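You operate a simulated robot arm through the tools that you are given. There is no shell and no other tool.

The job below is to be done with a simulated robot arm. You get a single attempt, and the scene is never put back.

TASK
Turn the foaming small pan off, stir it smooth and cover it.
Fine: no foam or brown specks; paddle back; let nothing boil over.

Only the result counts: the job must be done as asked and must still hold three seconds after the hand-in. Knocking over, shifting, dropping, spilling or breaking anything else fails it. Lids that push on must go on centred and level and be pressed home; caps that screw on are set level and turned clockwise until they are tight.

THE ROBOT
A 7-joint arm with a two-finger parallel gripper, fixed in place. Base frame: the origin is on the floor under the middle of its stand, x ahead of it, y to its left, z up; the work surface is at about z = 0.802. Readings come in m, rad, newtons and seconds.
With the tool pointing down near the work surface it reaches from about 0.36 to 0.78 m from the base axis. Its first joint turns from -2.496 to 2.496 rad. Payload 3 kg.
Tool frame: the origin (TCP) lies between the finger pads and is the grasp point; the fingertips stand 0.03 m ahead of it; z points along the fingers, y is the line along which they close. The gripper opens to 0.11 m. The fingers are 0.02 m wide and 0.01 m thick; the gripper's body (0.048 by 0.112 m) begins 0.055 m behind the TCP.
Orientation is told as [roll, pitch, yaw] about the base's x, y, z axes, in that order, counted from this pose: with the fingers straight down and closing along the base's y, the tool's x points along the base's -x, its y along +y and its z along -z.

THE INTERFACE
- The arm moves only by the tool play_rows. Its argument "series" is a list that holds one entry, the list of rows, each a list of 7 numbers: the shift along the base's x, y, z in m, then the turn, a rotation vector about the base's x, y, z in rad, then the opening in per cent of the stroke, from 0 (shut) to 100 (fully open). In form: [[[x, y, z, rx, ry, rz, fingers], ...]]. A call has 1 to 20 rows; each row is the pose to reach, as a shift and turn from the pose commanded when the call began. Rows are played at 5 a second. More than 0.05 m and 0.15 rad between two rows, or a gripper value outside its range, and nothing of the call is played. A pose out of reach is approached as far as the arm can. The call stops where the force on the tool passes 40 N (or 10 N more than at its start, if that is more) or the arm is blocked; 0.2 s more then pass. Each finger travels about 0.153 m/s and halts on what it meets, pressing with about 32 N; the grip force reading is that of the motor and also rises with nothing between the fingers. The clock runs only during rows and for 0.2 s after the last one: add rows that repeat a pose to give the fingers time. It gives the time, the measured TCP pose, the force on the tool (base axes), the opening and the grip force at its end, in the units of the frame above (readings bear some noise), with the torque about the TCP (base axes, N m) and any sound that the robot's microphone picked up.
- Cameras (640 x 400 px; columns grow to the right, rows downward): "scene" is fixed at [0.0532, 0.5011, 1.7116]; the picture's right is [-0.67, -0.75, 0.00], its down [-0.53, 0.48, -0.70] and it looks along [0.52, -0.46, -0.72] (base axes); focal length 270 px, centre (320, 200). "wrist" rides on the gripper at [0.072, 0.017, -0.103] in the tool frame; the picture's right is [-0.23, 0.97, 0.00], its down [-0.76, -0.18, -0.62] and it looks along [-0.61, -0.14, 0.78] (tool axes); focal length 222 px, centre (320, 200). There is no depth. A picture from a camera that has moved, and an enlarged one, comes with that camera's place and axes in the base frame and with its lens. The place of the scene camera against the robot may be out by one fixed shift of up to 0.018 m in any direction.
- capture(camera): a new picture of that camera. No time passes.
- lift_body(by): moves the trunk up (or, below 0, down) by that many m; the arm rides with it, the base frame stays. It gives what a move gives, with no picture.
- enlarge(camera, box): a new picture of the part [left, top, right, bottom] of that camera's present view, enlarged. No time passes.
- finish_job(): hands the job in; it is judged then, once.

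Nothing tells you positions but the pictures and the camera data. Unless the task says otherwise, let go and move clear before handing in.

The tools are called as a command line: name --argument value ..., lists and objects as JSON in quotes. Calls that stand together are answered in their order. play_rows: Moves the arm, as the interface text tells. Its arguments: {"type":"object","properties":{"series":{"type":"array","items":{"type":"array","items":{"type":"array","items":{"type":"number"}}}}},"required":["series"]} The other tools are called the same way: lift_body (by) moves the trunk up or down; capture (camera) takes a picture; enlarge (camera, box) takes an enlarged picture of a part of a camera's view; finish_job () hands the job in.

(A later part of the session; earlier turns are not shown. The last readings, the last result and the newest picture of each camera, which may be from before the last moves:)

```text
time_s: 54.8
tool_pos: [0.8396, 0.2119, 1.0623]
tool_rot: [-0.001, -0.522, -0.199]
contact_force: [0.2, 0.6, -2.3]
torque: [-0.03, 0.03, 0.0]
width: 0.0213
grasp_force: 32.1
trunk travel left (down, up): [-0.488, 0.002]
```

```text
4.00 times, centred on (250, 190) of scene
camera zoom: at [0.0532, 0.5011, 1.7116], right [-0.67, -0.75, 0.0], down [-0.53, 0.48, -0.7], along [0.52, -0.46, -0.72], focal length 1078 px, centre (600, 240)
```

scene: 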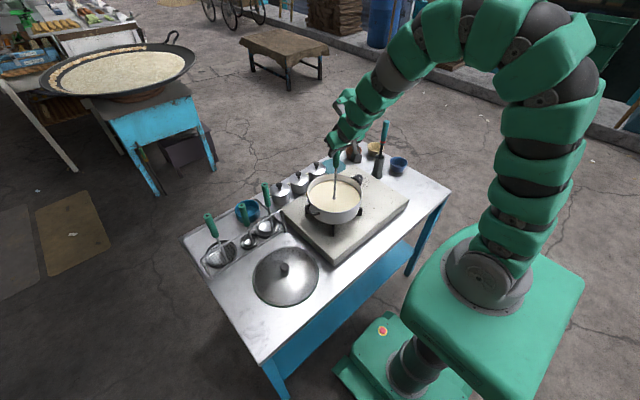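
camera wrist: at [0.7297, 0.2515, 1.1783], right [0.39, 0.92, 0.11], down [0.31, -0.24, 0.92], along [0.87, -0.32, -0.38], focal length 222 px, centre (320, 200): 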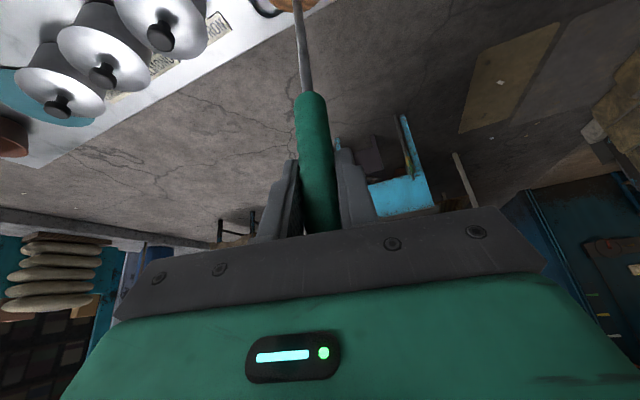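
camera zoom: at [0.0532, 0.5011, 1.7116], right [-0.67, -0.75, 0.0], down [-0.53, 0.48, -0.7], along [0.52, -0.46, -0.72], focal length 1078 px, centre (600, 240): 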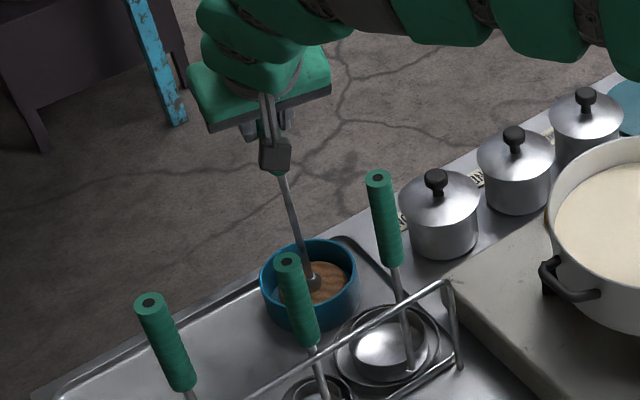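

Nearly seated. One more millimetre down, then open and back away.

play_rows --series '[[[0, 0, -0.0012, 0, 0, 0, 0], [0, 0, -0.0012, 0, 0, 0, 0], [0, 0, -0.0012, 0, 0, 0, 20], [0, 0, -0.0012, 0, 0, 0, 40], [0, 0, -0.0012, 0, 0, 0, 60], [0, 0, -0.0012, 0, 0, 0, 60], [-0.01, 0.002, 0.017, 0, 0, 0, 60], [-0.0245, 0.005, 0.0422, 0, 0, 0, 60], [-0.0392, 0.0079, 0.0682, 0, 0, 0, 60], [-0.0588, 0.0119, 0.103, 0, 0, 0, 60], [-0.0735, 0.0149, 0.129, 0, 0, 0, 60]]]'

capture --camera "wrist"

enlarge --camera "scene" --box '[190, 120, 310, 290]'

```text
time_s: 57.2
tool_pos: [0.7662, 0.2261, 1.19]
tool_rot: [-0.001, -0.521, -0.199]
contact_force: [0.3, -0.7, 0.4]
torque: [0.0, -0.01, 0.0]
width: 0.0661
grasp_force: 0.2
trunk travel left (down, up): [-0.488, 0.002]
```

```text
taken
camera wrist: at [0.6557, 0.2655, 1.2437], right [0.39, 0.92, 0.11], down [0.31, -0.24, 0.92], along [0.87, -0.32, -0.38], focal length 222 px, centre (320, 200)
```

wrist: 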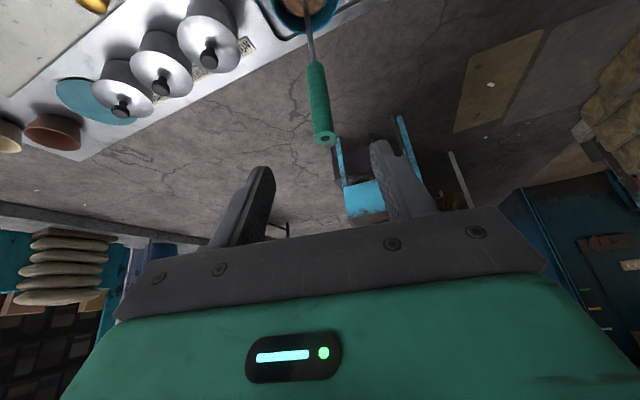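

```text
2.35 times, centred on (250, 205) of scene
camera zoom: at [0.0532, 0.5011, 1.7116], right [-0.67, -0.75, 0.0], down [-0.53, 0.48, -0.7], along [0.52, -0.46, -0.72], focal length 634 px, centre (485, 188)
```

zoom: 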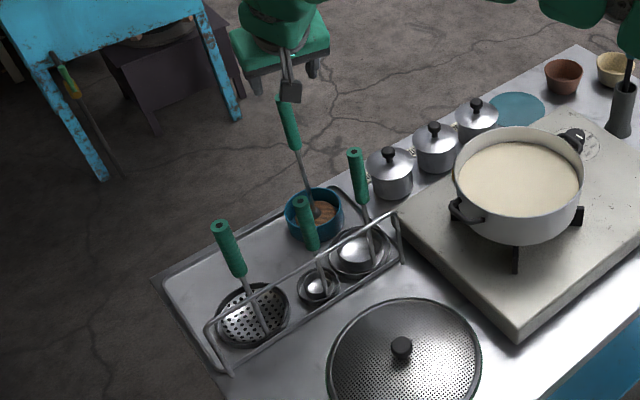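

The paddle is back upright in its pot. Next is the lid near (0.50, 0.277): I'll bring the tool vertical and hover over it for a close look.

play_rows --series '[[[-0.03, 0.005, 0.02, 0.0104, 0.1036, 0.0391, 60], [-0.065, 0.012, 0.03, 0.0208, 0.2072, 0.0782, 60], [-0.105, 0.02, 0.03, 0.0312, 0.3109, 0.1173, 60], [-0.145, 0.028, 0.03, 0.0416, 0.4145, 0.1564, 60], [-0.185, 0.036, 0.02, 0.052, 0.5181, 0.1955, 60], [-0.225, 0.044, -0.005, 0.052, 0.5181, 0.1955, 60], [-0.264, 0.051, -0.03, 0.052, 0.5181, 0.1955, 60], [-0.264, 0.051, -0.03, 0.052, 0.5181, 0.1955, 60]]]'

capture --camera "wrist"

enlarge --camera "scene" --box '[230, 150, 400, 320]'

```text
time_s: 59.0
tool_pos: [0.5001, 0.2795, 1.1588]
tool_rot: [0.001, -0.003, 0.001]
contact_force: [-0.6, 0.3, -0.6]
torque: [0.0, 0.02, 0.01]
width: 0.0661
grasp_force: 0.1
trunk travel left (down, up): [-0.488, 0.002]
```

```text
taken
camera wrist: at [0.4254, 0.2949, 1.2627], right [0.23, 0.97, 0.0], down [0.76, -0.18, 0.63], along [0.61, -0.14, -0.78], focal length 222 px, centre (320, 200)
```

wrist: 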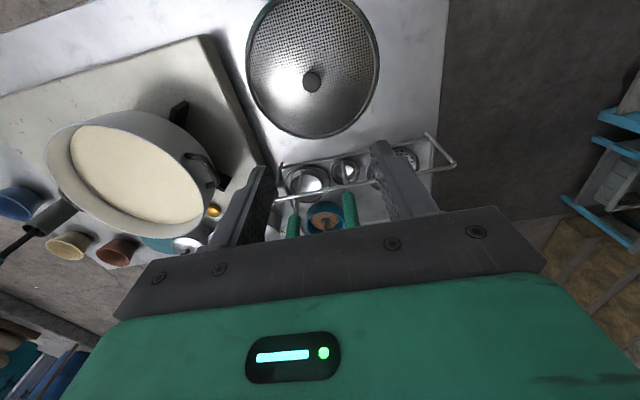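

```text
2.35 times, centred on (315, 235) of scene
camera zoom: at [0.0532, 0.5011, 1.7116], right [-0.67, -0.75, 0.0], down [-0.53, 0.48, -0.7], along [0.52, -0.46, -0.72], focal length 634 px, centre (332, 118)
```

zoom: 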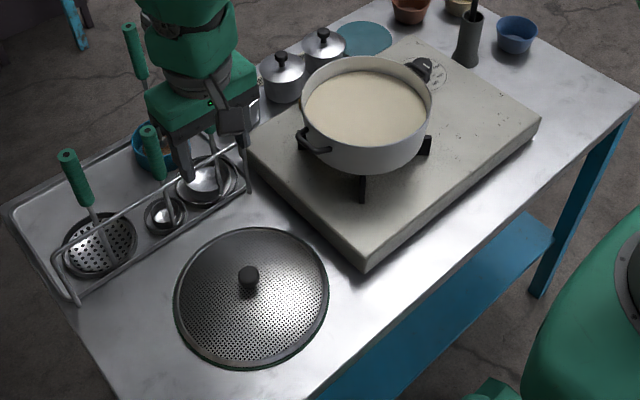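

The lid is right below; I'll zoom in on its knob, edge and the surroundings.

enlarge --camera "wrist" --box '[235, 0, 395, 145]'

enlarge --camera "scene" --box '[240, 240, 330, 320]'

enlarge --camera "wrist" --box '[30, 80, 280, 270]'

```text
2.76 times, centred on (315, 72) of wrist
camera zoom: at [0.4254, 0.2949, 1.2627], right [0.23, 0.97, 0.0], down [0.76, -0.18, 0.63], along [0.61, -0.14, -0.78], focal length 613 px, centre (334, 552)
```

zoom: 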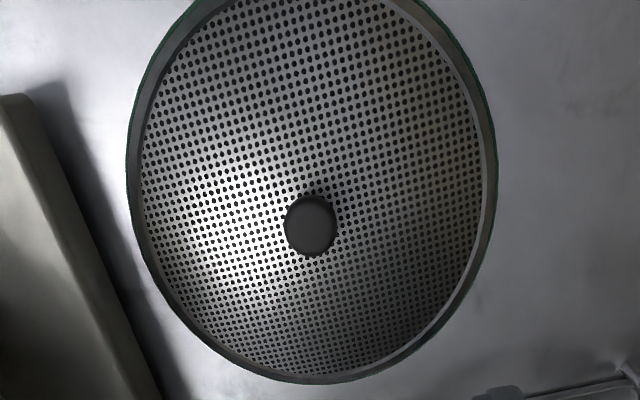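

```text
5.00 times, centred on (285, 280) of scene
camera zoom: at [0.0532, 0.5011, 1.7116], right [-0.67, -0.75, 0.0], down [-0.53, 0.48, -0.7], along [0.52, -0.46, -0.72], focal length 1348 px, centre (495, -200)
```

zoom: 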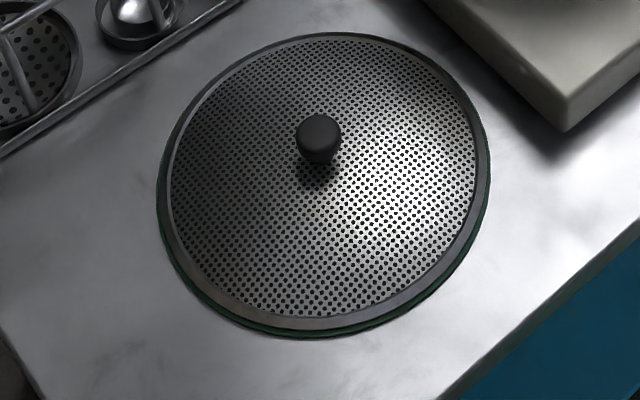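

```text
2.11 times, centred on (155, 175) of wrist
camera zoom: at [0.4254, 0.2949, 1.2627], right [0.23, 0.97, 0.0], down [0.76, -0.18, 0.63], along [0.61, -0.14, -0.78], focal length 468 px, centre (667, 253)
```

zoom: 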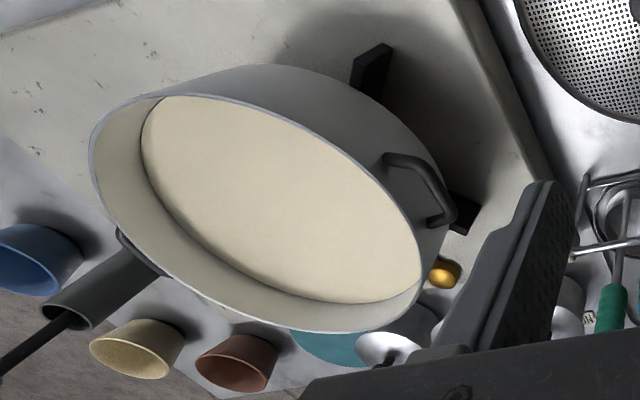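

The lid's knob is near (0.496, 0.266), top z≈0.865. Before lifting the lid I want an accurate pan centre, so I'll hover straight above the pan and photograph it.

play_rows --series '[[[0.007, -0.038, 0.015, 0, 0, 0, 60], [0.014, -0.076, 0.03, 0, 0, 0, 60], [0.021, -0.115, 0.045, 0, 0, 0, 60], [0.028, -0.153, 0.06, 0, 0, 0, 60], [0.035, -0.191, 0.075, 0, 0, 0, 60], [0.042, -0.229, 0.09, 0, 0, 0, 60], [0.05, -0.268, 0.09, 0, 0, 0, 60], [0.057, -0.3054, 0.09, 0, 0, 0, 60], [0.057, -0.3054, 0.09, 0, 0, 0, 60]]]'

capture --camera "wrist"

enlarge --camera "wrist" --box '[220, 0, 420, 190]'

```text
time_s: 61.0
tool_pos: [0.5592, -0.0269, 1.2509]
tool_rot: [0.0, -0.004, 0.0]
contact_force: [0.0, -0.2, -0.1]
torque: [0.02, -0.02, 0.02]
width: 0.0658
grasp_force: 0.1
trunk travel left (down, up): [-0.488, 0.002]
```

```text
taken
camera wrist: at [0.4849, -0.0101, 1.3552], right [0.23, 0.97, 0.0], down [0.76, -0.18, 0.62], along [0.61, -0.14, -0.78], focal length 222 px, centre (320, 200)
```

wrist: 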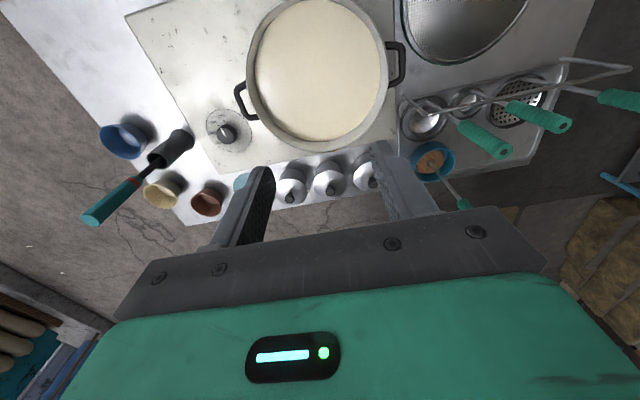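

```text
2.11 times, centred on (320, 95) of wrist
camera zoom: at [0.4849, -0.0101, 1.3552], right [0.23, 0.97, 0.0], down [0.76, -0.18, 0.62], along [0.61, -0.14, -0.78], focal length 468 px, centre (320, 421)
```

zoom: 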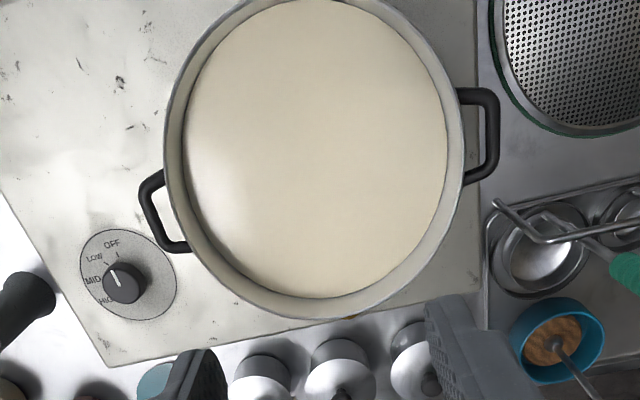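

The far edge of the rim is cropped at the top; I'll step back 3 cm and up 3 cm to see the whole rim.

play_rows --series '[[[-0.015, 0, 0.015, 0, 0, 0, 60], [-0.03, 0, 0.03, 0, 0, 0, 60], [-0.03, 0, 0.03, 0, 0, 0, 60]]]'

enlarge --camera "wrist" --box '[220, 0, 420, 190]'

enlarge --camera "wrist" --box '[240, 0, 330, 90]'

enlarge --camera "wrist" --box '[310, 80, 400, 170]'

```text
time_s: 61.8
tool_pos: [0.5291, -0.0256, 1.2816]
tool_rot: [0.001, -0.003, -0.001]
contact_force: [-0.4, 1.0, -0.2]
torque: [0.0, -0.04, 0.0]
width: 0.066
grasp_force: 0.1
trunk travel left (down, up): [-0.488, 0.002]
```

```text
2.11 times, centred on (320, 95) of wrist
camera zoom: at [0.4551, -0.0096, 1.3849], right [0.23, 0.97, 0.0], down [0.76, -0.18, 0.63], along [0.61, -0.14, -0.78], focal length 468 px, centre (320, 421)
```

zoom: 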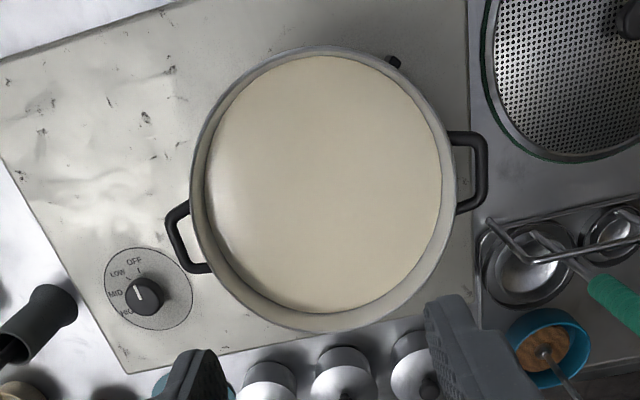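

```text
4.44 times, centred on (285, 45) of wrist
camera zoom: at [0.4551, -0.0096, 1.3849], right [0.23, 0.97, 0.0], down [0.76, -0.18, 0.63], along [0.61, -0.14, -0.78], focal length 987 px, centre (476, 889)
```

zoom: 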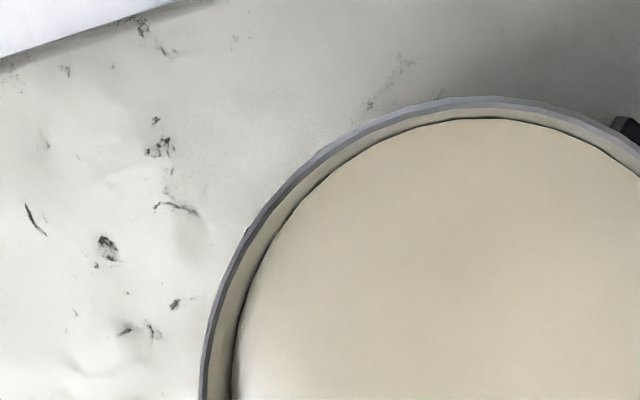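

```text
4.44 times, centred on (355, 125) of wrist
camera zoom: at [0.4551, -0.0096, 1.3849], right [0.23, 0.97, 0.0], down [0.76, -0.18, 0.63], along [0.61, -0.14, -0.78], focal length 987 px, centre (164, 533)
```

zoom: 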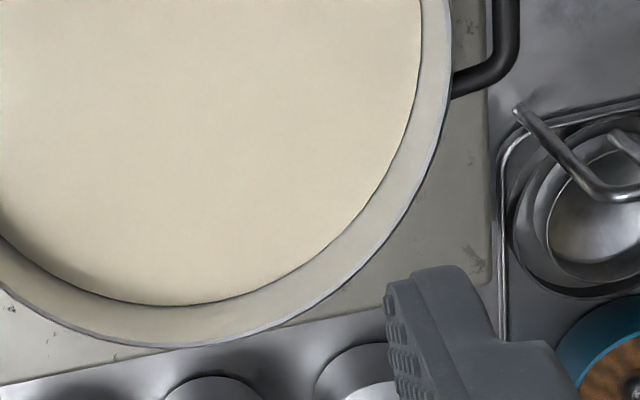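

The pan rim fits a circle centred at (0.5596, -0.0307), R≈0.107, z≈0.985; the lid is centred at (0.497, 0.264), R≈0.12, with the knob on its axis. Moving over the knob and down to z≈0.95.

play_rows --series '[[[-0.005, 0.048, 0, 0, 0, 0, 60], [-0.01, 0.096, 0, 0, 0, 0, 60], [-0.016, 0.144, 0, 0, 0, 0, 60], [-0.021, 0.19, -0.01, 0, 0, 0, 60], [-0.026, 0.23, -0.03, 0, 0, 0, 60], [-0.03, 0.265, -0.06, 0, 0, 0, 60], [-0.0306, 0.2908, -0.1, 0, 0, 0, 60], [-0.0306, 0.2908, -0.145, 0, 0, 0, 60], [-0.0306, 0.2908, -0.19, 0, 0, 0, 60], [-0.0306, 0.2908, -0.235, 0, 0, 0, 60], [-0.0306, 0.2908, -0.28, 0, 0, 0, 60], [-0.0306, 0.2908, -0.31, 0, 0, 0, 60], [-0.0306, 0.2908, -0.3316, 0, 0, 0, 60], [-0.0306, 0.2908, -0.3316, 0, 0, 0, 60]]]'

capture --camera "wrist"

enlarge --camera "scene" --box '[230, 210, 340, 320]'

```text
time_s: 64.8
tool_pos: [0.4991, 0.2639, 0.9488]
tool_rot: [-0.003, -0.001, 0.0]
contact_force: [0.3, 0.6, -0.3]
torque: [0.02, 0.04, 0.01]
width: 0.0661
grasp_force: 0.1
trunk travel left (down, up): [-0.488, 0.002]
```

```text
taken
camera wrist: at [0.4246, 0.2802, 1.0522], right [0.23, 0.97, 0.0], down [0.76, -0.18, 0.62], along [0.61, -0.14, -0.78], focal length 222 px, centre (320, 200)
```

wrist: 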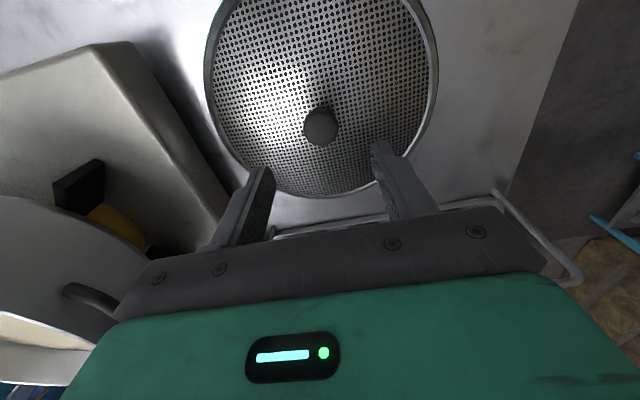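

```text
3.64 times, centred on (285, 265) of scene
camera zoom: at [0.0532, 0.5011, 1.7116], right [-0.67, -0.75, 0.0], down [-0.53, 0.48, -0.7], along [0.52, -0.46, -0.72], focal length 980 px, centre (447, -36)
```

zoom: 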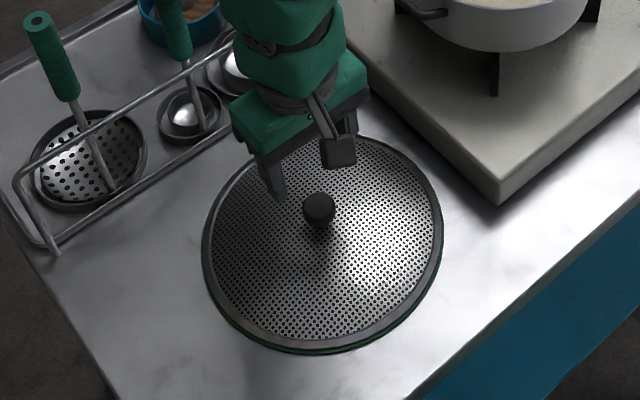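

The knob is centred under the tool. Descending carefully to straddle it (TCP z≈0.863).

play_rows --series '[[[0, 0.001, -0.03, 0, 0, 0, 60], [0, 0.001, -0.055, 0, 0, 0, 60], [0, 0.001, -0.072, 0, 0, 0, 60], [0, 0.001, -0.08, 0, 0, 0, 60], [0, 0.001, -0.086, 0, 0, 0, 60], [0, 0.001, -0.086, 0, 0, 0, 60]]]'

capture --camera "wrist"

enlarge --camera "scene" --box '[240, 220, 330, 310]'

```text
time_s: 66.2
tool_pos: [0.4975, 0.2653, 0.8619]
tool_rot: [0.001, 0.0, 0.0]
contact_force: [0.0, -0.3, 0.0]
torque: [-0.05, -0.01, 0.02]
width: 0.066
grasp_force: 0.1
trunk travel left (down, up): [-0.488, 0.002]
```

```text
taken
camera wrist: at [0.4236, 0.2816, 0.966], right [0.23, 0.97, 0.0], down [0.76, -0.18, 0.62], along [0.61, -0.14, -0.78], focal length 222 px, centre (320, 200)
```

wrist: 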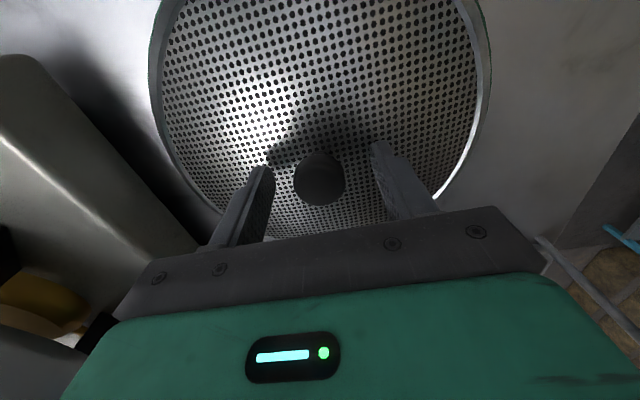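

```text
4.44 times, centred on (285, 265) of scene
camera zoom: at [0.0532, 0.5011, 1.7116], right [-0.67, -0.75, 0.0], down [-0.53, 0.48, -0.7], along [0.52, -0.46, -0.72], focal length 1198 px, centre (476, -89)
```

zoom: 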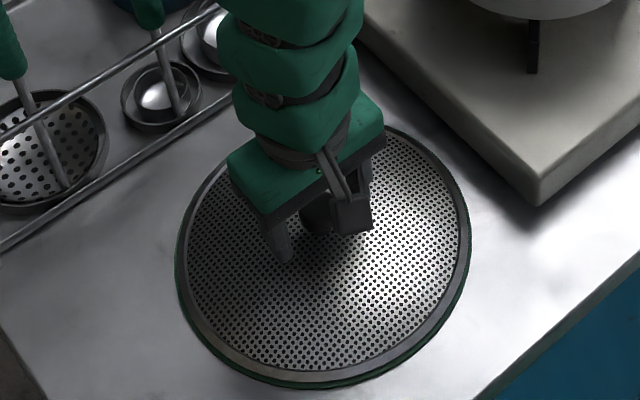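

The knob is centred between the pads. Closing the gripper on it.

play_rows --series '[[[0, 0, -0.002, 0, 0, 0, 60], [0, 0, -0.002, 0, 0, 0, 30], [0, 0, -0.002, 0, 0, 0, 0], [0, 0, -0.002, 0, 0, 0, 0]]]'

capture --camera "wrist"

```text
time_s: 67.2
tool_pos: [0.4981, 0.2661, 0.8607]
tool_rot: [0.0, -0.001, 0.0]
contact_force: [0.7, -0.5, 0.1]
torque: [0.0, -0.05, 0.02]
width: 0.0309
grasp_force: 31.6
trunk travel left (down, up): [-0.488, 0.002]
```

```text
taken
camera wrist: at [0.4241, 0.2811, 0.9641], right [0.23, 0.97, 0.0], down [0.76, -0.18, 0.62], along [0.61, -0.14, -0.78], focal length 222 px, centre (320, 200)
```

wrist: 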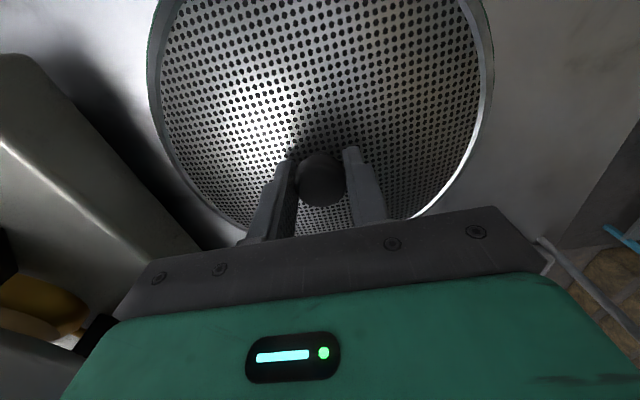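

Gripped (31 mm). Lifting a little to see whether the green edge belongs to the lid.

play_rows --series '[[[0, 0, 0.01, 0, 0, 0, 0], [0, 0, 0.025, 0, 0, 0, 0], [0, 0, 0.045, 0, 0, 0, 0], [0, 0, 0.07, 0, 0, 0, 0], [0, 0, 0.07, 0, 0, 0, 0]]]'

enlarge --camera "scene" --box '[230, 200, 350, 320]'

capture --camera "wrist"

```text
time_s: 68.4
tool_pos: [0.4989, 0.2646, 0.9324]
tool_rot: [-0.001, -0.004, -0.001]
contact_force: [-0.5, 0.3, -1.4]
torque: [0.0, -0.02, -0.02]
width: 0.0308
grasp_force: 31.8
trunk travel left (down, up): [-0.488, 0.002]
```

```text
3.33 times, centred on (290, 260) of scene
camera zoom: at [0.0532, 0.5011, 1.7116], right [-0.67, -0.75, 0.0], down [-0.53, 0.48, -0.7], along [0.52, -0.46, -0.72], focal length 899 px, centre (420, 0)
```

zoom: 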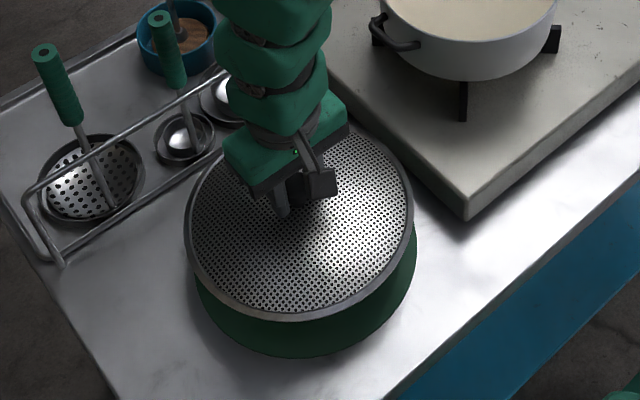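

```text
taken
camera wrist: at [0.4249, 0.2807, 1.035], right [0.23, 0.97, 0.0], down [0.76, -0.18, 0.62], along [0.61, -0.14, -0.78], focal length 222 px, centre (320, 200)
```

wrist: 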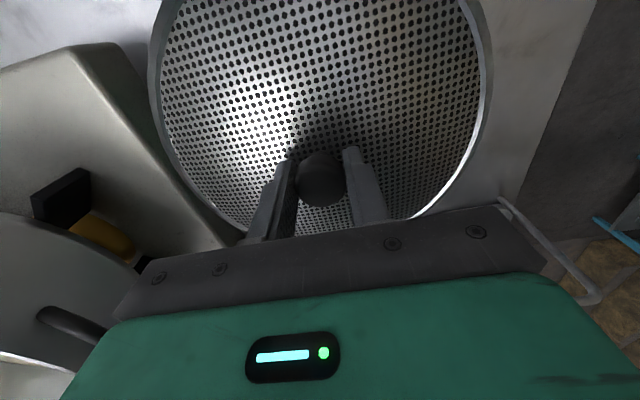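

The green disc is a mat that stays; the lid itself measures R≈0.1145, centred on the tool axis. Raising to z≈1.11 and carrying it over the pan centre.

play_rows --series '[[[0, 0, 0.04, 0, 0, 0, 0], [0, 0, 0.08, 0, 0, 0, 0], [0, 0, 0.12, 0, 0, 0, 0], [0, 0, 0.155, 0, 0, 0, 0], [0, 0, 0.178, 0, 0, 0, 0], [0.009, -0.0421, 0.178, 0, 0, 0, 0], [0.0179, -0.0841, 0.178, 0, 0, 0, 0], [0.0269, -0.1262, 0.178, 0, 0, 0, 0], [0.0358, -0.1682, 0.178, 0, 0, 0, 0], [0.0448, -0.2103, 0.178, 0, 0, 0, 0], [0.0537, -0.2523, 0.178, 0, 0, 0, 0], [0.0627, -0.2944, 0.178, 0, 0, 0, 0], [0.0627, -0.2944, 0.178, 0, 0, 0, 0], [0.0627, -0.2944, 0.178, 0, 0, 0, 0]]]'

enlarge --camera "scene" --box '[270, 120, 400, 250]'

capture --camera "wrist"

```text
time_s: 71.4
tool_pos: [0.5618, -0.0286, 1.1072]
tool_rot: [0.0, 0.0, 0.0]
contact_force: [0.1, -0.7, -1.8]
torque: [0.0, -0.03, -0.03]
width: 0.0308
grasp_force: 32.5
trunk travel left (down, up): [-0.488, 0.002]
```

```text
3.08 times, centred on (335, 185) of scene
camera zoom: at [0.0532, 0.5011, 1.7116], right [-0.67, -0.75, 0.0], down [-0.53, 0.48, -0.7], along [0.52, -0.46, -0.72], focal length 830 px, centre (274, 246)
```

zoom: 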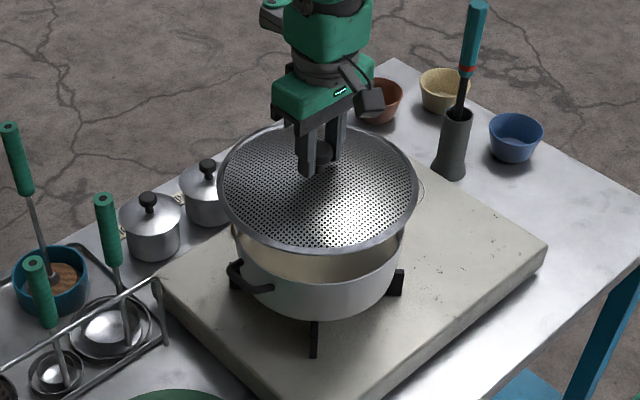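

```text
taken
camera wrist: at [0.4874, -0.0121, 1.2095], right [0.23, 0.97, 0.0], down [0.76, -0.18, 0.63], along [0.61, -0.14, -0.78], focal length 222 px, centre (320, 200)
```

wrist: 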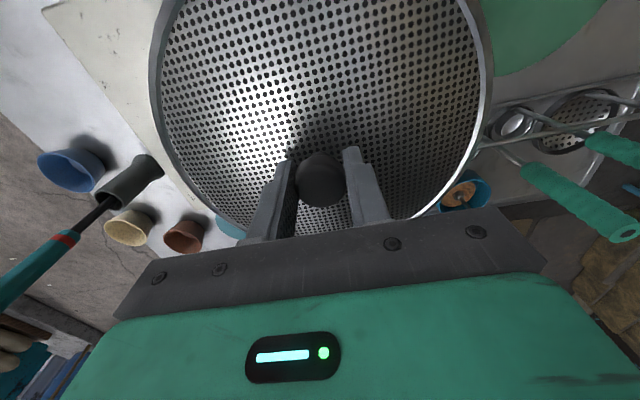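

The lid hangs over the pan and looks well centred; I'll zoom in for a finer comparison of lid and pan edges before lowering.

enlarge --camera "scene" --box '[300, 155, 375, 230]'

```text
5.33 times, centred on (338, 192) of scene
camera zoom: at [0.0532, 0.5011, 1.7116], right [-0.67, -0.75, 0.0], down [-0.53, 0.48, -0.7], along [0.52, -0.46, -0.72], focal length 1438 px, centre (227, 240)
```

zoom: 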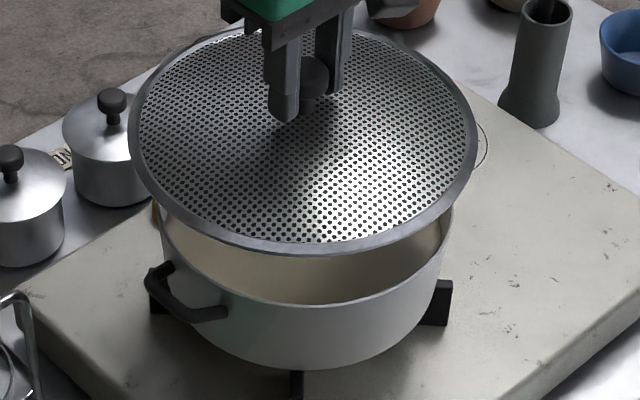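

I'll lower the lid to about 1 cm above the rim, with a small y correction, and compare the overhangs.

play_rows --series '[[[0, -0.001, -0.015, 0, 0, 0, 0], [0, -0.0015, -0.03, 0, 0, 0, 0], [0, -0.0015, -0.045, 0, 0, 0, 0], [0, -0.0015, -0.055, 0, 0, 0, 0], [0, -0.0015, -0.055, 0, 0, 0, 0]]]'

enlarge --camera "scene" --box '[300, 155, 375, 230]'

capture --camera "wrist"

```text
time_s: 72.6
tool_pos: [0.5617, -0.0296, 1.0528]
tool_rot: [0.0, -0.004, 0.001]
contact_force: [-0.7, 0.3, -1.8]
torque: [-0.04, -0.05, 0.0]
width: 0.0308
grasp_force: 31.7
trunk travel left (down, up): [-0.488, 0.002]
```

```text
5.33 times, centred on (338, 192) of scene
camera zoom: at [0.0532, 0.5011, 1.7116], right [-0.67, -0.75, 0.0], down [-0.53, 0.48, -0.7], along [0.52, -0.46, -0.72], focal length 1438 px, centre (227, 240)
```

zoom: 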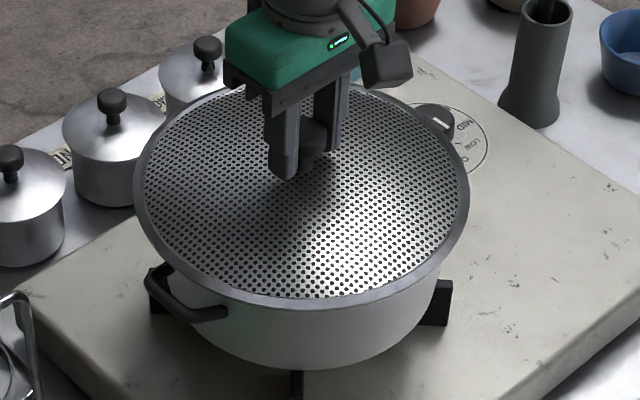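

```text
taken
camera wrist: at [0.4875, -0.0137, 1.1563], right [0.23, 0.97, 0.0], down [0.76, -0.18, 0.62], along [0.61, -0.14, -0.78], focal length 222 px, centre (320, 200)
```

wrist: 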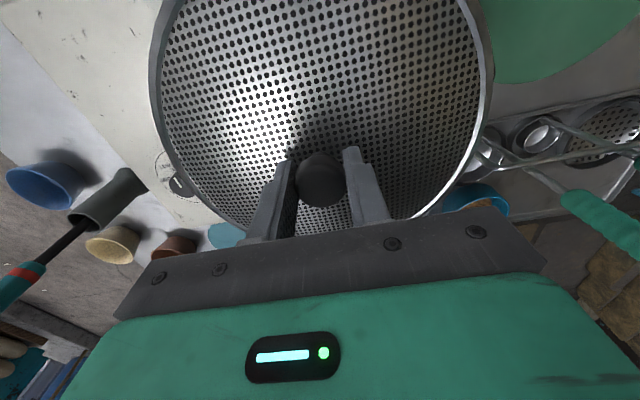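

Now I compare left and right overhangs at higher zoom.

enlarge --camera "scene" --box '[314, 180, 338, 204]'

enlarge --camera "scene" --box '[348, 180, 372, 204]'

enlarge --camera "scene" --box '[300, 190, 370, 225]'

```text
16.00 times, centred on (326, 192) of scene
camera zoom: at [0.0532, 0.5011, 1.7116], right [-0.67, -0.75, 0.0], down [-0.53, 0.48, -0.7], along [0.52, -0.46, -0.72], focal length 4313 px, centre (224, 328)
```

zoom: 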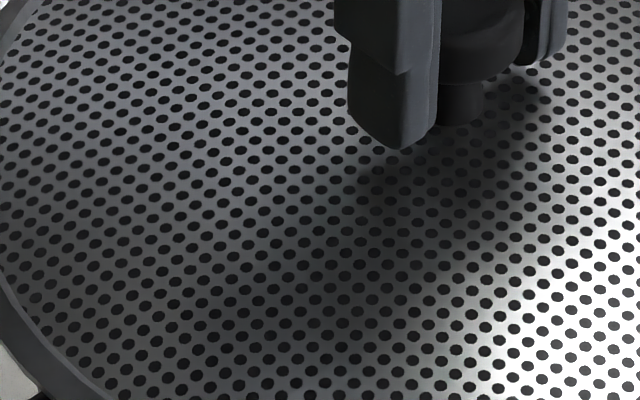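

```text
16.00 times, centred on (360, 192) of scene
camera zoom: at [0.0532, 0.5011, 1.7116], right [-0.67, -0.75, 0.0], down [-0.53, 0.48, -0.7], along [0.52, -0.46, -0.72], focal length 4313 px, centre (-320, 328)
```

zoom: 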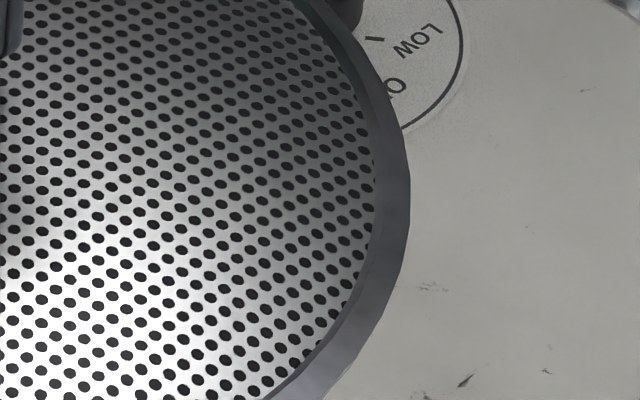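

```text
9.14 times, centred on (335, 208) of scene
camera zoom: at [0.0532, 0.5011, 1.7116], right [-0.67, -0.75, 0.0], down [-0.53, 0.48, -0.7], along [0.52, -0.46, -0.72], focal length 2465 px, centre (183, 131)
```

zoom: 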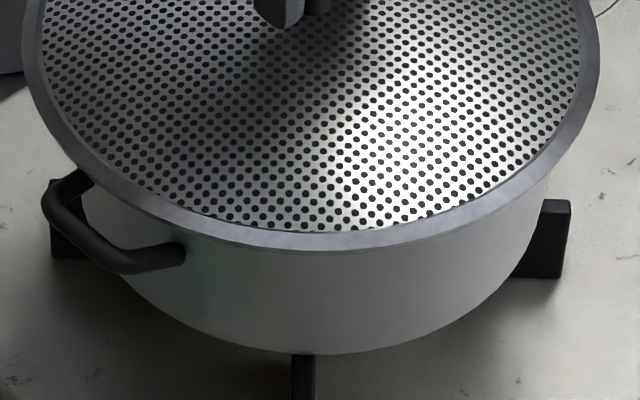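

The lid sits about 3 mm to the image-left of the pan centre. I'll correct by (-2, -2.5) mm and lower in small steps to feel the rim.

play_rows --series '[[[-0.002, -0.0025, 0, 0, 0, 0, 0], [-0.002, -0.0025, -0.003, 0, 0, 0, 0], [-0.002, -0.0025, -0.006, 0, 0, 0, 0], [-0.002, -0.0025, -0.006, 0, 0, 0, 0]]]'

enlarge --camera "scene" --box '[300, 190, 370, 225]'

enlarge --camera "scene" --box '[300, 155, 375, 230]'

```text
time_s: 73.6
tool_pos: [0.56, -0.0323, 1.0473]
tool_rot: [0.001, -0.002, 0.001]
contact_force: [-0.2, 0.2, -1.3]
torque: [0.02, -0.03, 0.02]
width: 0.0307
grasp_force: 32.6
trunk travel left (down, up): [-0.488, 0.002]
```

```text
9.14 times, centred on (335, 208) of scene
camera zoom: at [0.0532, 0.5011, 1.7116], right [-0.67, -0.75, 0.0], down [-0.53, 0.48, -0.7], along [0.52, -0.46, -0.72], focal length 2465 px, centre (183, 131)
```

zoom: 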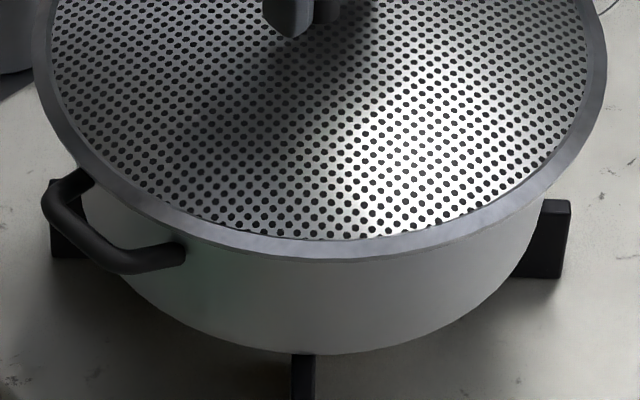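

```text
5.33 times, centred on (338, 192) of scene
camera zoom: at [0.0532, 0.5011, 1.7116], right [-0.67, -0.75, 0.0], down [-0.53, 0.48, -0.7], along [0.52, -0.46, -0.72], focal length 1438 px, centre (227, 240)
```

zoom: 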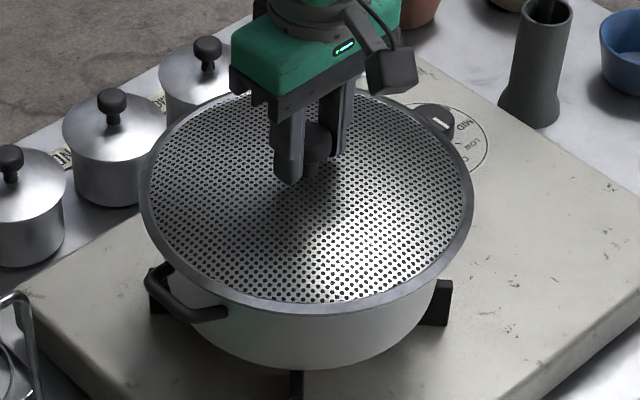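

Left/right overhangs now match. Continuing down gently to contact.

play_rows --series '[[[0, 0, -0.002, 0, 0, 0, 0], [0, 0, -0.004, 0, 0, 0, 0], [0, 0, -0.006, 0, 0, 0, 0], [0, 0, -0.006, 0, 0, 0, 0]]]'

enlarge --camera "scene" --box '[300, 155, 375, 230]'

```text
time_s: 74.6
tool_pos: [0.5596, -0.0343, 1.0432]
tool_rot: [-0.003, -0.005, -0.001]
contact_force: [4.8, 1.0, 24.4]
torque: [0.04, -0.28, -0.02]
width: 0.031
grasp_force: 31.8
trunk travel left (down, up): [-0.488, 0.002]
```

```text
5.33 times, centred on (338, 192) of scene
camera zoom: at [0.0532, 0.5011, 1.7116], right [-0.67, -0.75, 0.0], down [-0.53, 0.48, -0.7], along [0.52, -0.46, -0.72], focal length 1438 px, centre (227, 240)
```

zoom: 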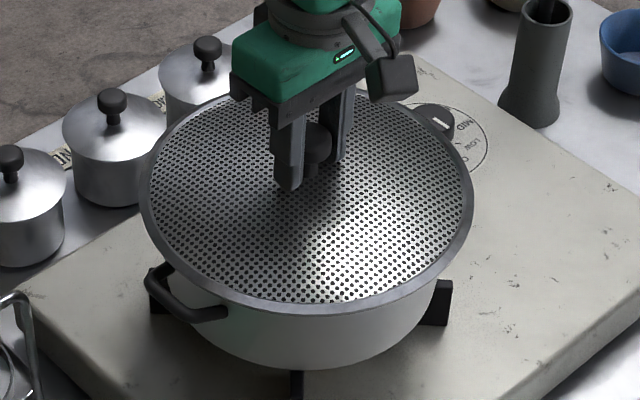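

The rim pushes back with 24 N and almost no torque, so the lid bears evenly. I'll zoom in on the joint before releasing.

enlarge --camera "scene" --box '[310, 200, 362, 226]'

enlarge --camera "scene" --box '[308, 165, 372, 200]'

capture --camera "wrist"

```text
12.31 times, centred on (336, 213) of scene
camera zoom: at [0.0532, 0.5011, 1.7116], right [-0.67, -0.75, 0.0], down [-0.53, 0.48, -0.7], along [0.52, -0.46, -0.72], focal length 3318 px, centre (123, 40)
```

zoom: 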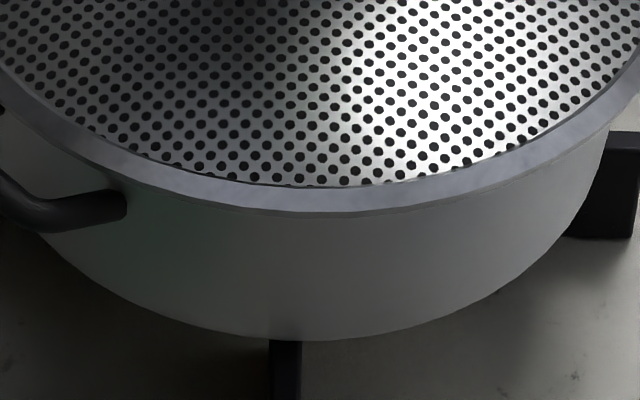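

```text
10.00 times, centred on (340, 182) of scene
camera zoom: at [0.0532, 0.5011, 1.7116], right [-0.67, -0.75, 0.0], down [-0.53, 0.48, -0.7], along [0.52, -0.46, -0.72], focal length 2696 px, centre (120, 375)
```

zoom: 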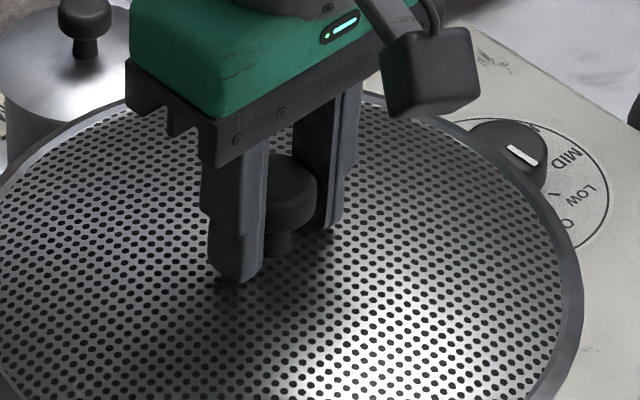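

```text
taken
camera wrist: at [0.4849, -0.0172, 1.1455], right [0.23, 0.97, 0.0], down [0.76, -0.18, 0.63], along [0.61, -0.14, -0.78], focal length 222 px, centre (320, 200)
```

wrist: 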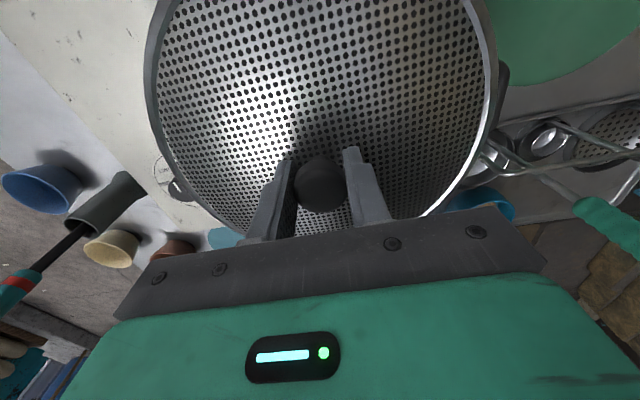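

Evenly supported, but the lid seems ~4 mm too far from the scene camera relative to the pan. I'll raise it 6 mm, shift (-2.5, +3.5) mm and set it down again.

play_rows --series '[[[0, 0, 0.005, 0, 0, 0, 0], [0, 0, 0.01, 0, 0, 0, 0], [-0.0025, 0.0035, 0.01, 0, 0, 0, 0], [-0.0025, 0.0035, 0.01, 0, 0, 0, 0]]]'

enlarge --camera "scene" --box '[300, 155, 375, 230]'

capture --camera "wrist"

```text
time_s: 75.6
tool_pos: [0.5565, -0.0296, 1.0512]
tool_rot: [-0.002, -0.003, 0.001]
contact_force: [0.0, -0.6, -1.1]
torque: [-0.04, -0.04, 0.02]
width: 0.0307
grasp_force: 32.4
trunk travel left (down, up): [-0.488, 0.002]
```

```text
5.33 times, centred on (338, 192) of scene
camera zoom: at [0.0532, 0.5011, 1.7116], right [-0.67, -0.75, 0.0], down [-0.53, 0.48, -0.7], along [0.52, -0.46, -0.72], focal length 1438 px, centre (227, 240)
```

zoom: 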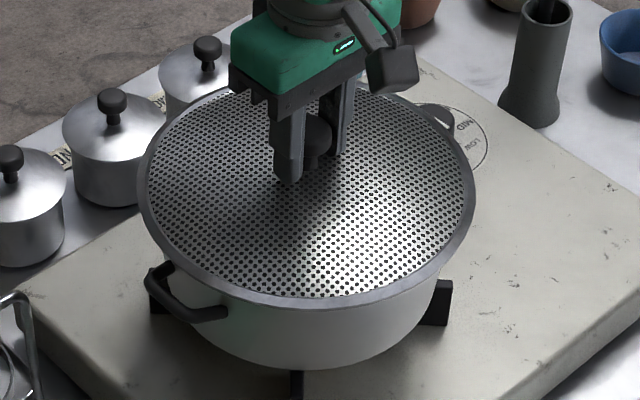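

```text
taken
camera wrist: at [0.4828, -0.0143, 1.1554], right [0.23, 0.97, 0.0], down [0.76, -0.18, 0.62], along [0.61, -0.14, -0.78], focal length 222 px, centre (320, 200)
```

wrist: 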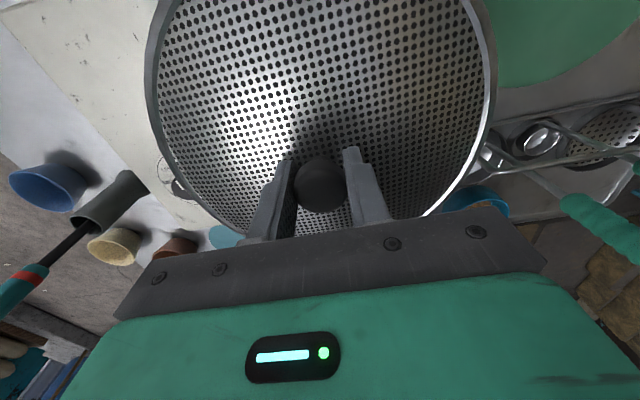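

Lowering onto the rim again in 2–3 mm steps.

play_rows --series '[[[0, 0, -0.003, 0, 0, 0, 0], [0, 0, -0.006, 0, 0, 0, 0], [0, 0, -0.008, 0, 0, 0, 0], [0, 0, -0.0095, 0, 0, 0, 0], [0, 0, -0.0095, 0, 0, 0, 0]]]'

enlarge --camera "scene" --box '[300, 155, 375, 230]'

capture --camera "wrist"

```text
time_s: 76.8
tool_pos: [0.5576, -0.0303, 1.0427]
tool_rot: [0.0, -0.002, 0.0]
contact_force: [-0.5, -0.1, 0.0]
torque: [-0.01, 0.14, 0.03]
width: 0.0307
grasp_force: 31.6
trunk travel left (down, up): [-0.488, 0.002]
```

```text
5.33 times, centred on (338, 192) of scene
camera zoom: at [0.0532, 0.5011, 1.7116], right [-0.67, -0.75, 0.0], down [-0.53, 0.48, -0.7], along [0.52, -0.46, -0.72], focal length 1438 px, centre (227, 240)
```

zoom: 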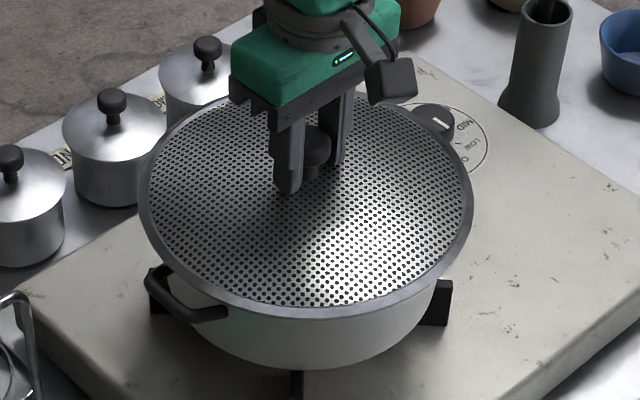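

```text
taken
camera wrist: at [0.483, -0.0146, 1.1457], right [0.23, 0.97, 0.0], down [0.76, -0.18, 0.63], along [0.61, -0.14, -0.78], focal length 222 px, centre (320, 200)
```

wrist: 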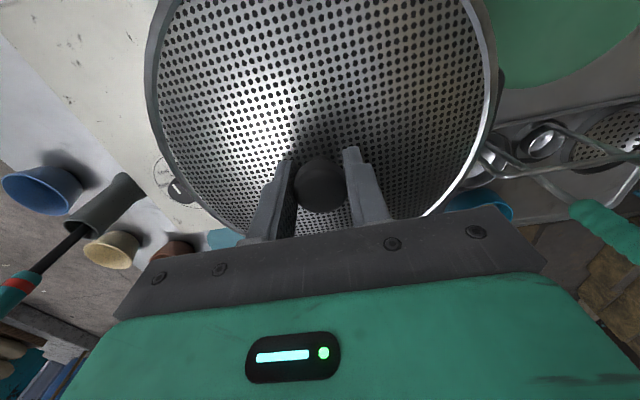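

Contact is just beginning and the alignment looks right. Pressing down gently a few mm more.

play_rows --series '[[[0, 0, -0.002, 0, 0, 0, 0], [0, 0, -0.004, 0, 0, 0, 0], [0, 0, -0.004, 0, 0, 0, 0]]]'

enlarge --camera "scene" --box '[300, 155, 375, 230]'

capture --camera "wrist"

```text
time_s: 77.6
tool_pos: [0.5575, -0.0307, 1.0417]
tool_rot: [-0.001, -0.008, 0.002]
contact_force: [-2.4, -0.7, 15.9]
torque: [0.02, 0.92, 0.14]
width: 0.0311
grasp_force: 31.8
trunk travel left (down, up): [-0.488, 0.002]
stopped in row 3: the force on the tool passed its limit at 41 N (the readings are from after the stop); the commanded pose is now the measured one
```

```text
5.33 times, centred on (338, 192) of scene
camera zoom: at [0.0532, 0.5011, 1.7116], right [-0.67, -0.75, 0.0], down [-0.53, 0.48, -0.7], along [0.52, -0.46, -0.72], focal length 1438 px, centre (227, 240)
```

zoom: 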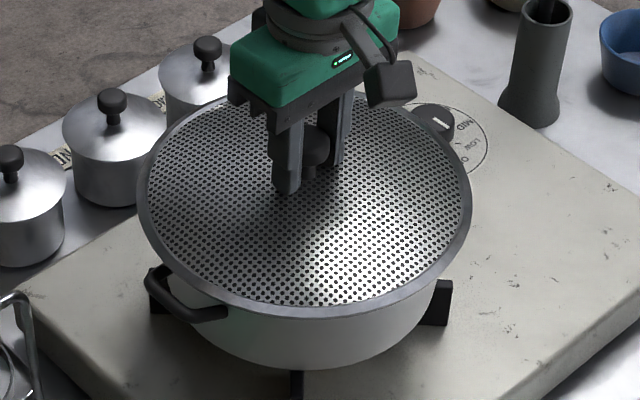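

```text
taken
camera wrist: at [0.4833, -0.0143, 1.1439], right [0.23, 0.97, 0.0], down [0.76, -0.18, 0.63], along [0.61, -0.14, -0.78], focal length 222 px, centre (320, 200)
```

wrist: 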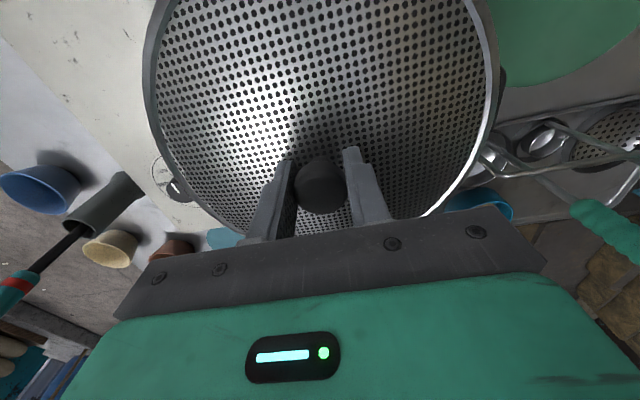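

The lid is down on the rim with a firm press. I'll release it, rise, and check from above how it sits.

play_rows --series '[[[0, 0, 0.001, 0, 0, 0, 0], [0, 0, 0.001, 0, 0, 0, 25], [0, 0, 0.001, 0, 0, 0, 55], [0, 0, 0.001, 0, 0, 0, 55], [0, 0, 0.03, 0, 0, 0, 55], [0, 0, 0.07, 0, 0, 0, 55], [0, 0, 0.11, 0, 0, 0, 55], [-0.01, 0, 0.15, 0, 0, 0, 55], [-0.02, 0, 0.19, 0, 0, 0, 55], [-0.03, 0, 0.23, 0, 0, 0, 55], [-0.03, 0, 0.24, 0, 0, 0, 55], [-0.03, 0, 0.24, 0, 0, 0, 55]]]'

enlarge --camera "wrist" --box '[220, 0, 420, 190]'

enlarge --camera "scene" --box '[300, 155, 375, 230]'

capture --camera "scene"

```text
time_s: 80.2
tool_pos: [0.5275, -0.03, 1.2804]
tool_rot: [-0.003, -0.007, -0.001]
contact_force: [-0.4, -0.7, 0.3]
torque: [0.0, -0.01, 0.02]
width: 0.0605
grasp_force: 0.0
trunk travel left (down, up): [-0.488, 0.002]
```

```text
2.11 times, centred on (320, 95) of wrist
camera zoom: at [0.4536, -0.0143, 1.3836], right [0.23, 0.97, 0.0], down [0.76, -0.18, 0.63], along [0.61, -0.14, -0.78], focal length 468 px, centre (320, 421)
```

zoom: 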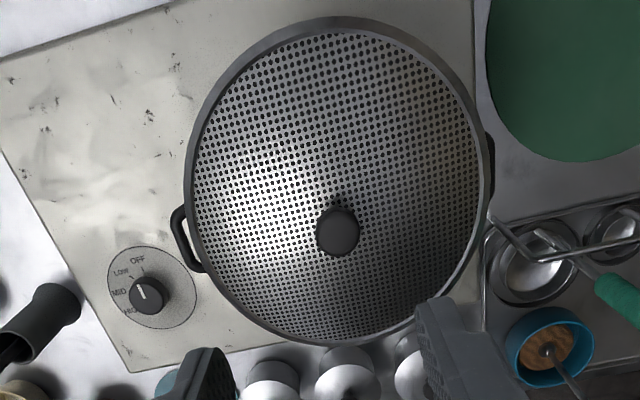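

```text
5.33 times, centred on (338, 192) of scene
camera zoom: at [0.0532, 0.5011, 1.7116], right [-0.67, -0.75, 0.0], down [-0.53, 0.48, -0.7], along [0.52, -0.46, -0.72], focal length 1438 px, centre (227, 240)
```

zoom: 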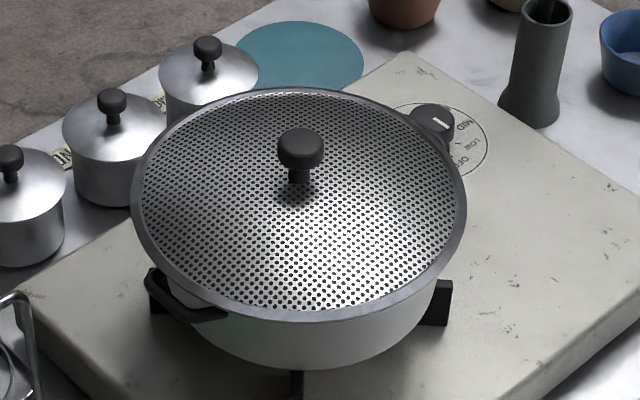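

```text
taken
```

scene: 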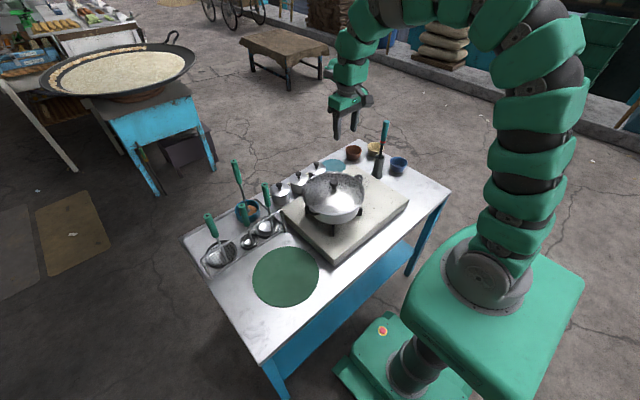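

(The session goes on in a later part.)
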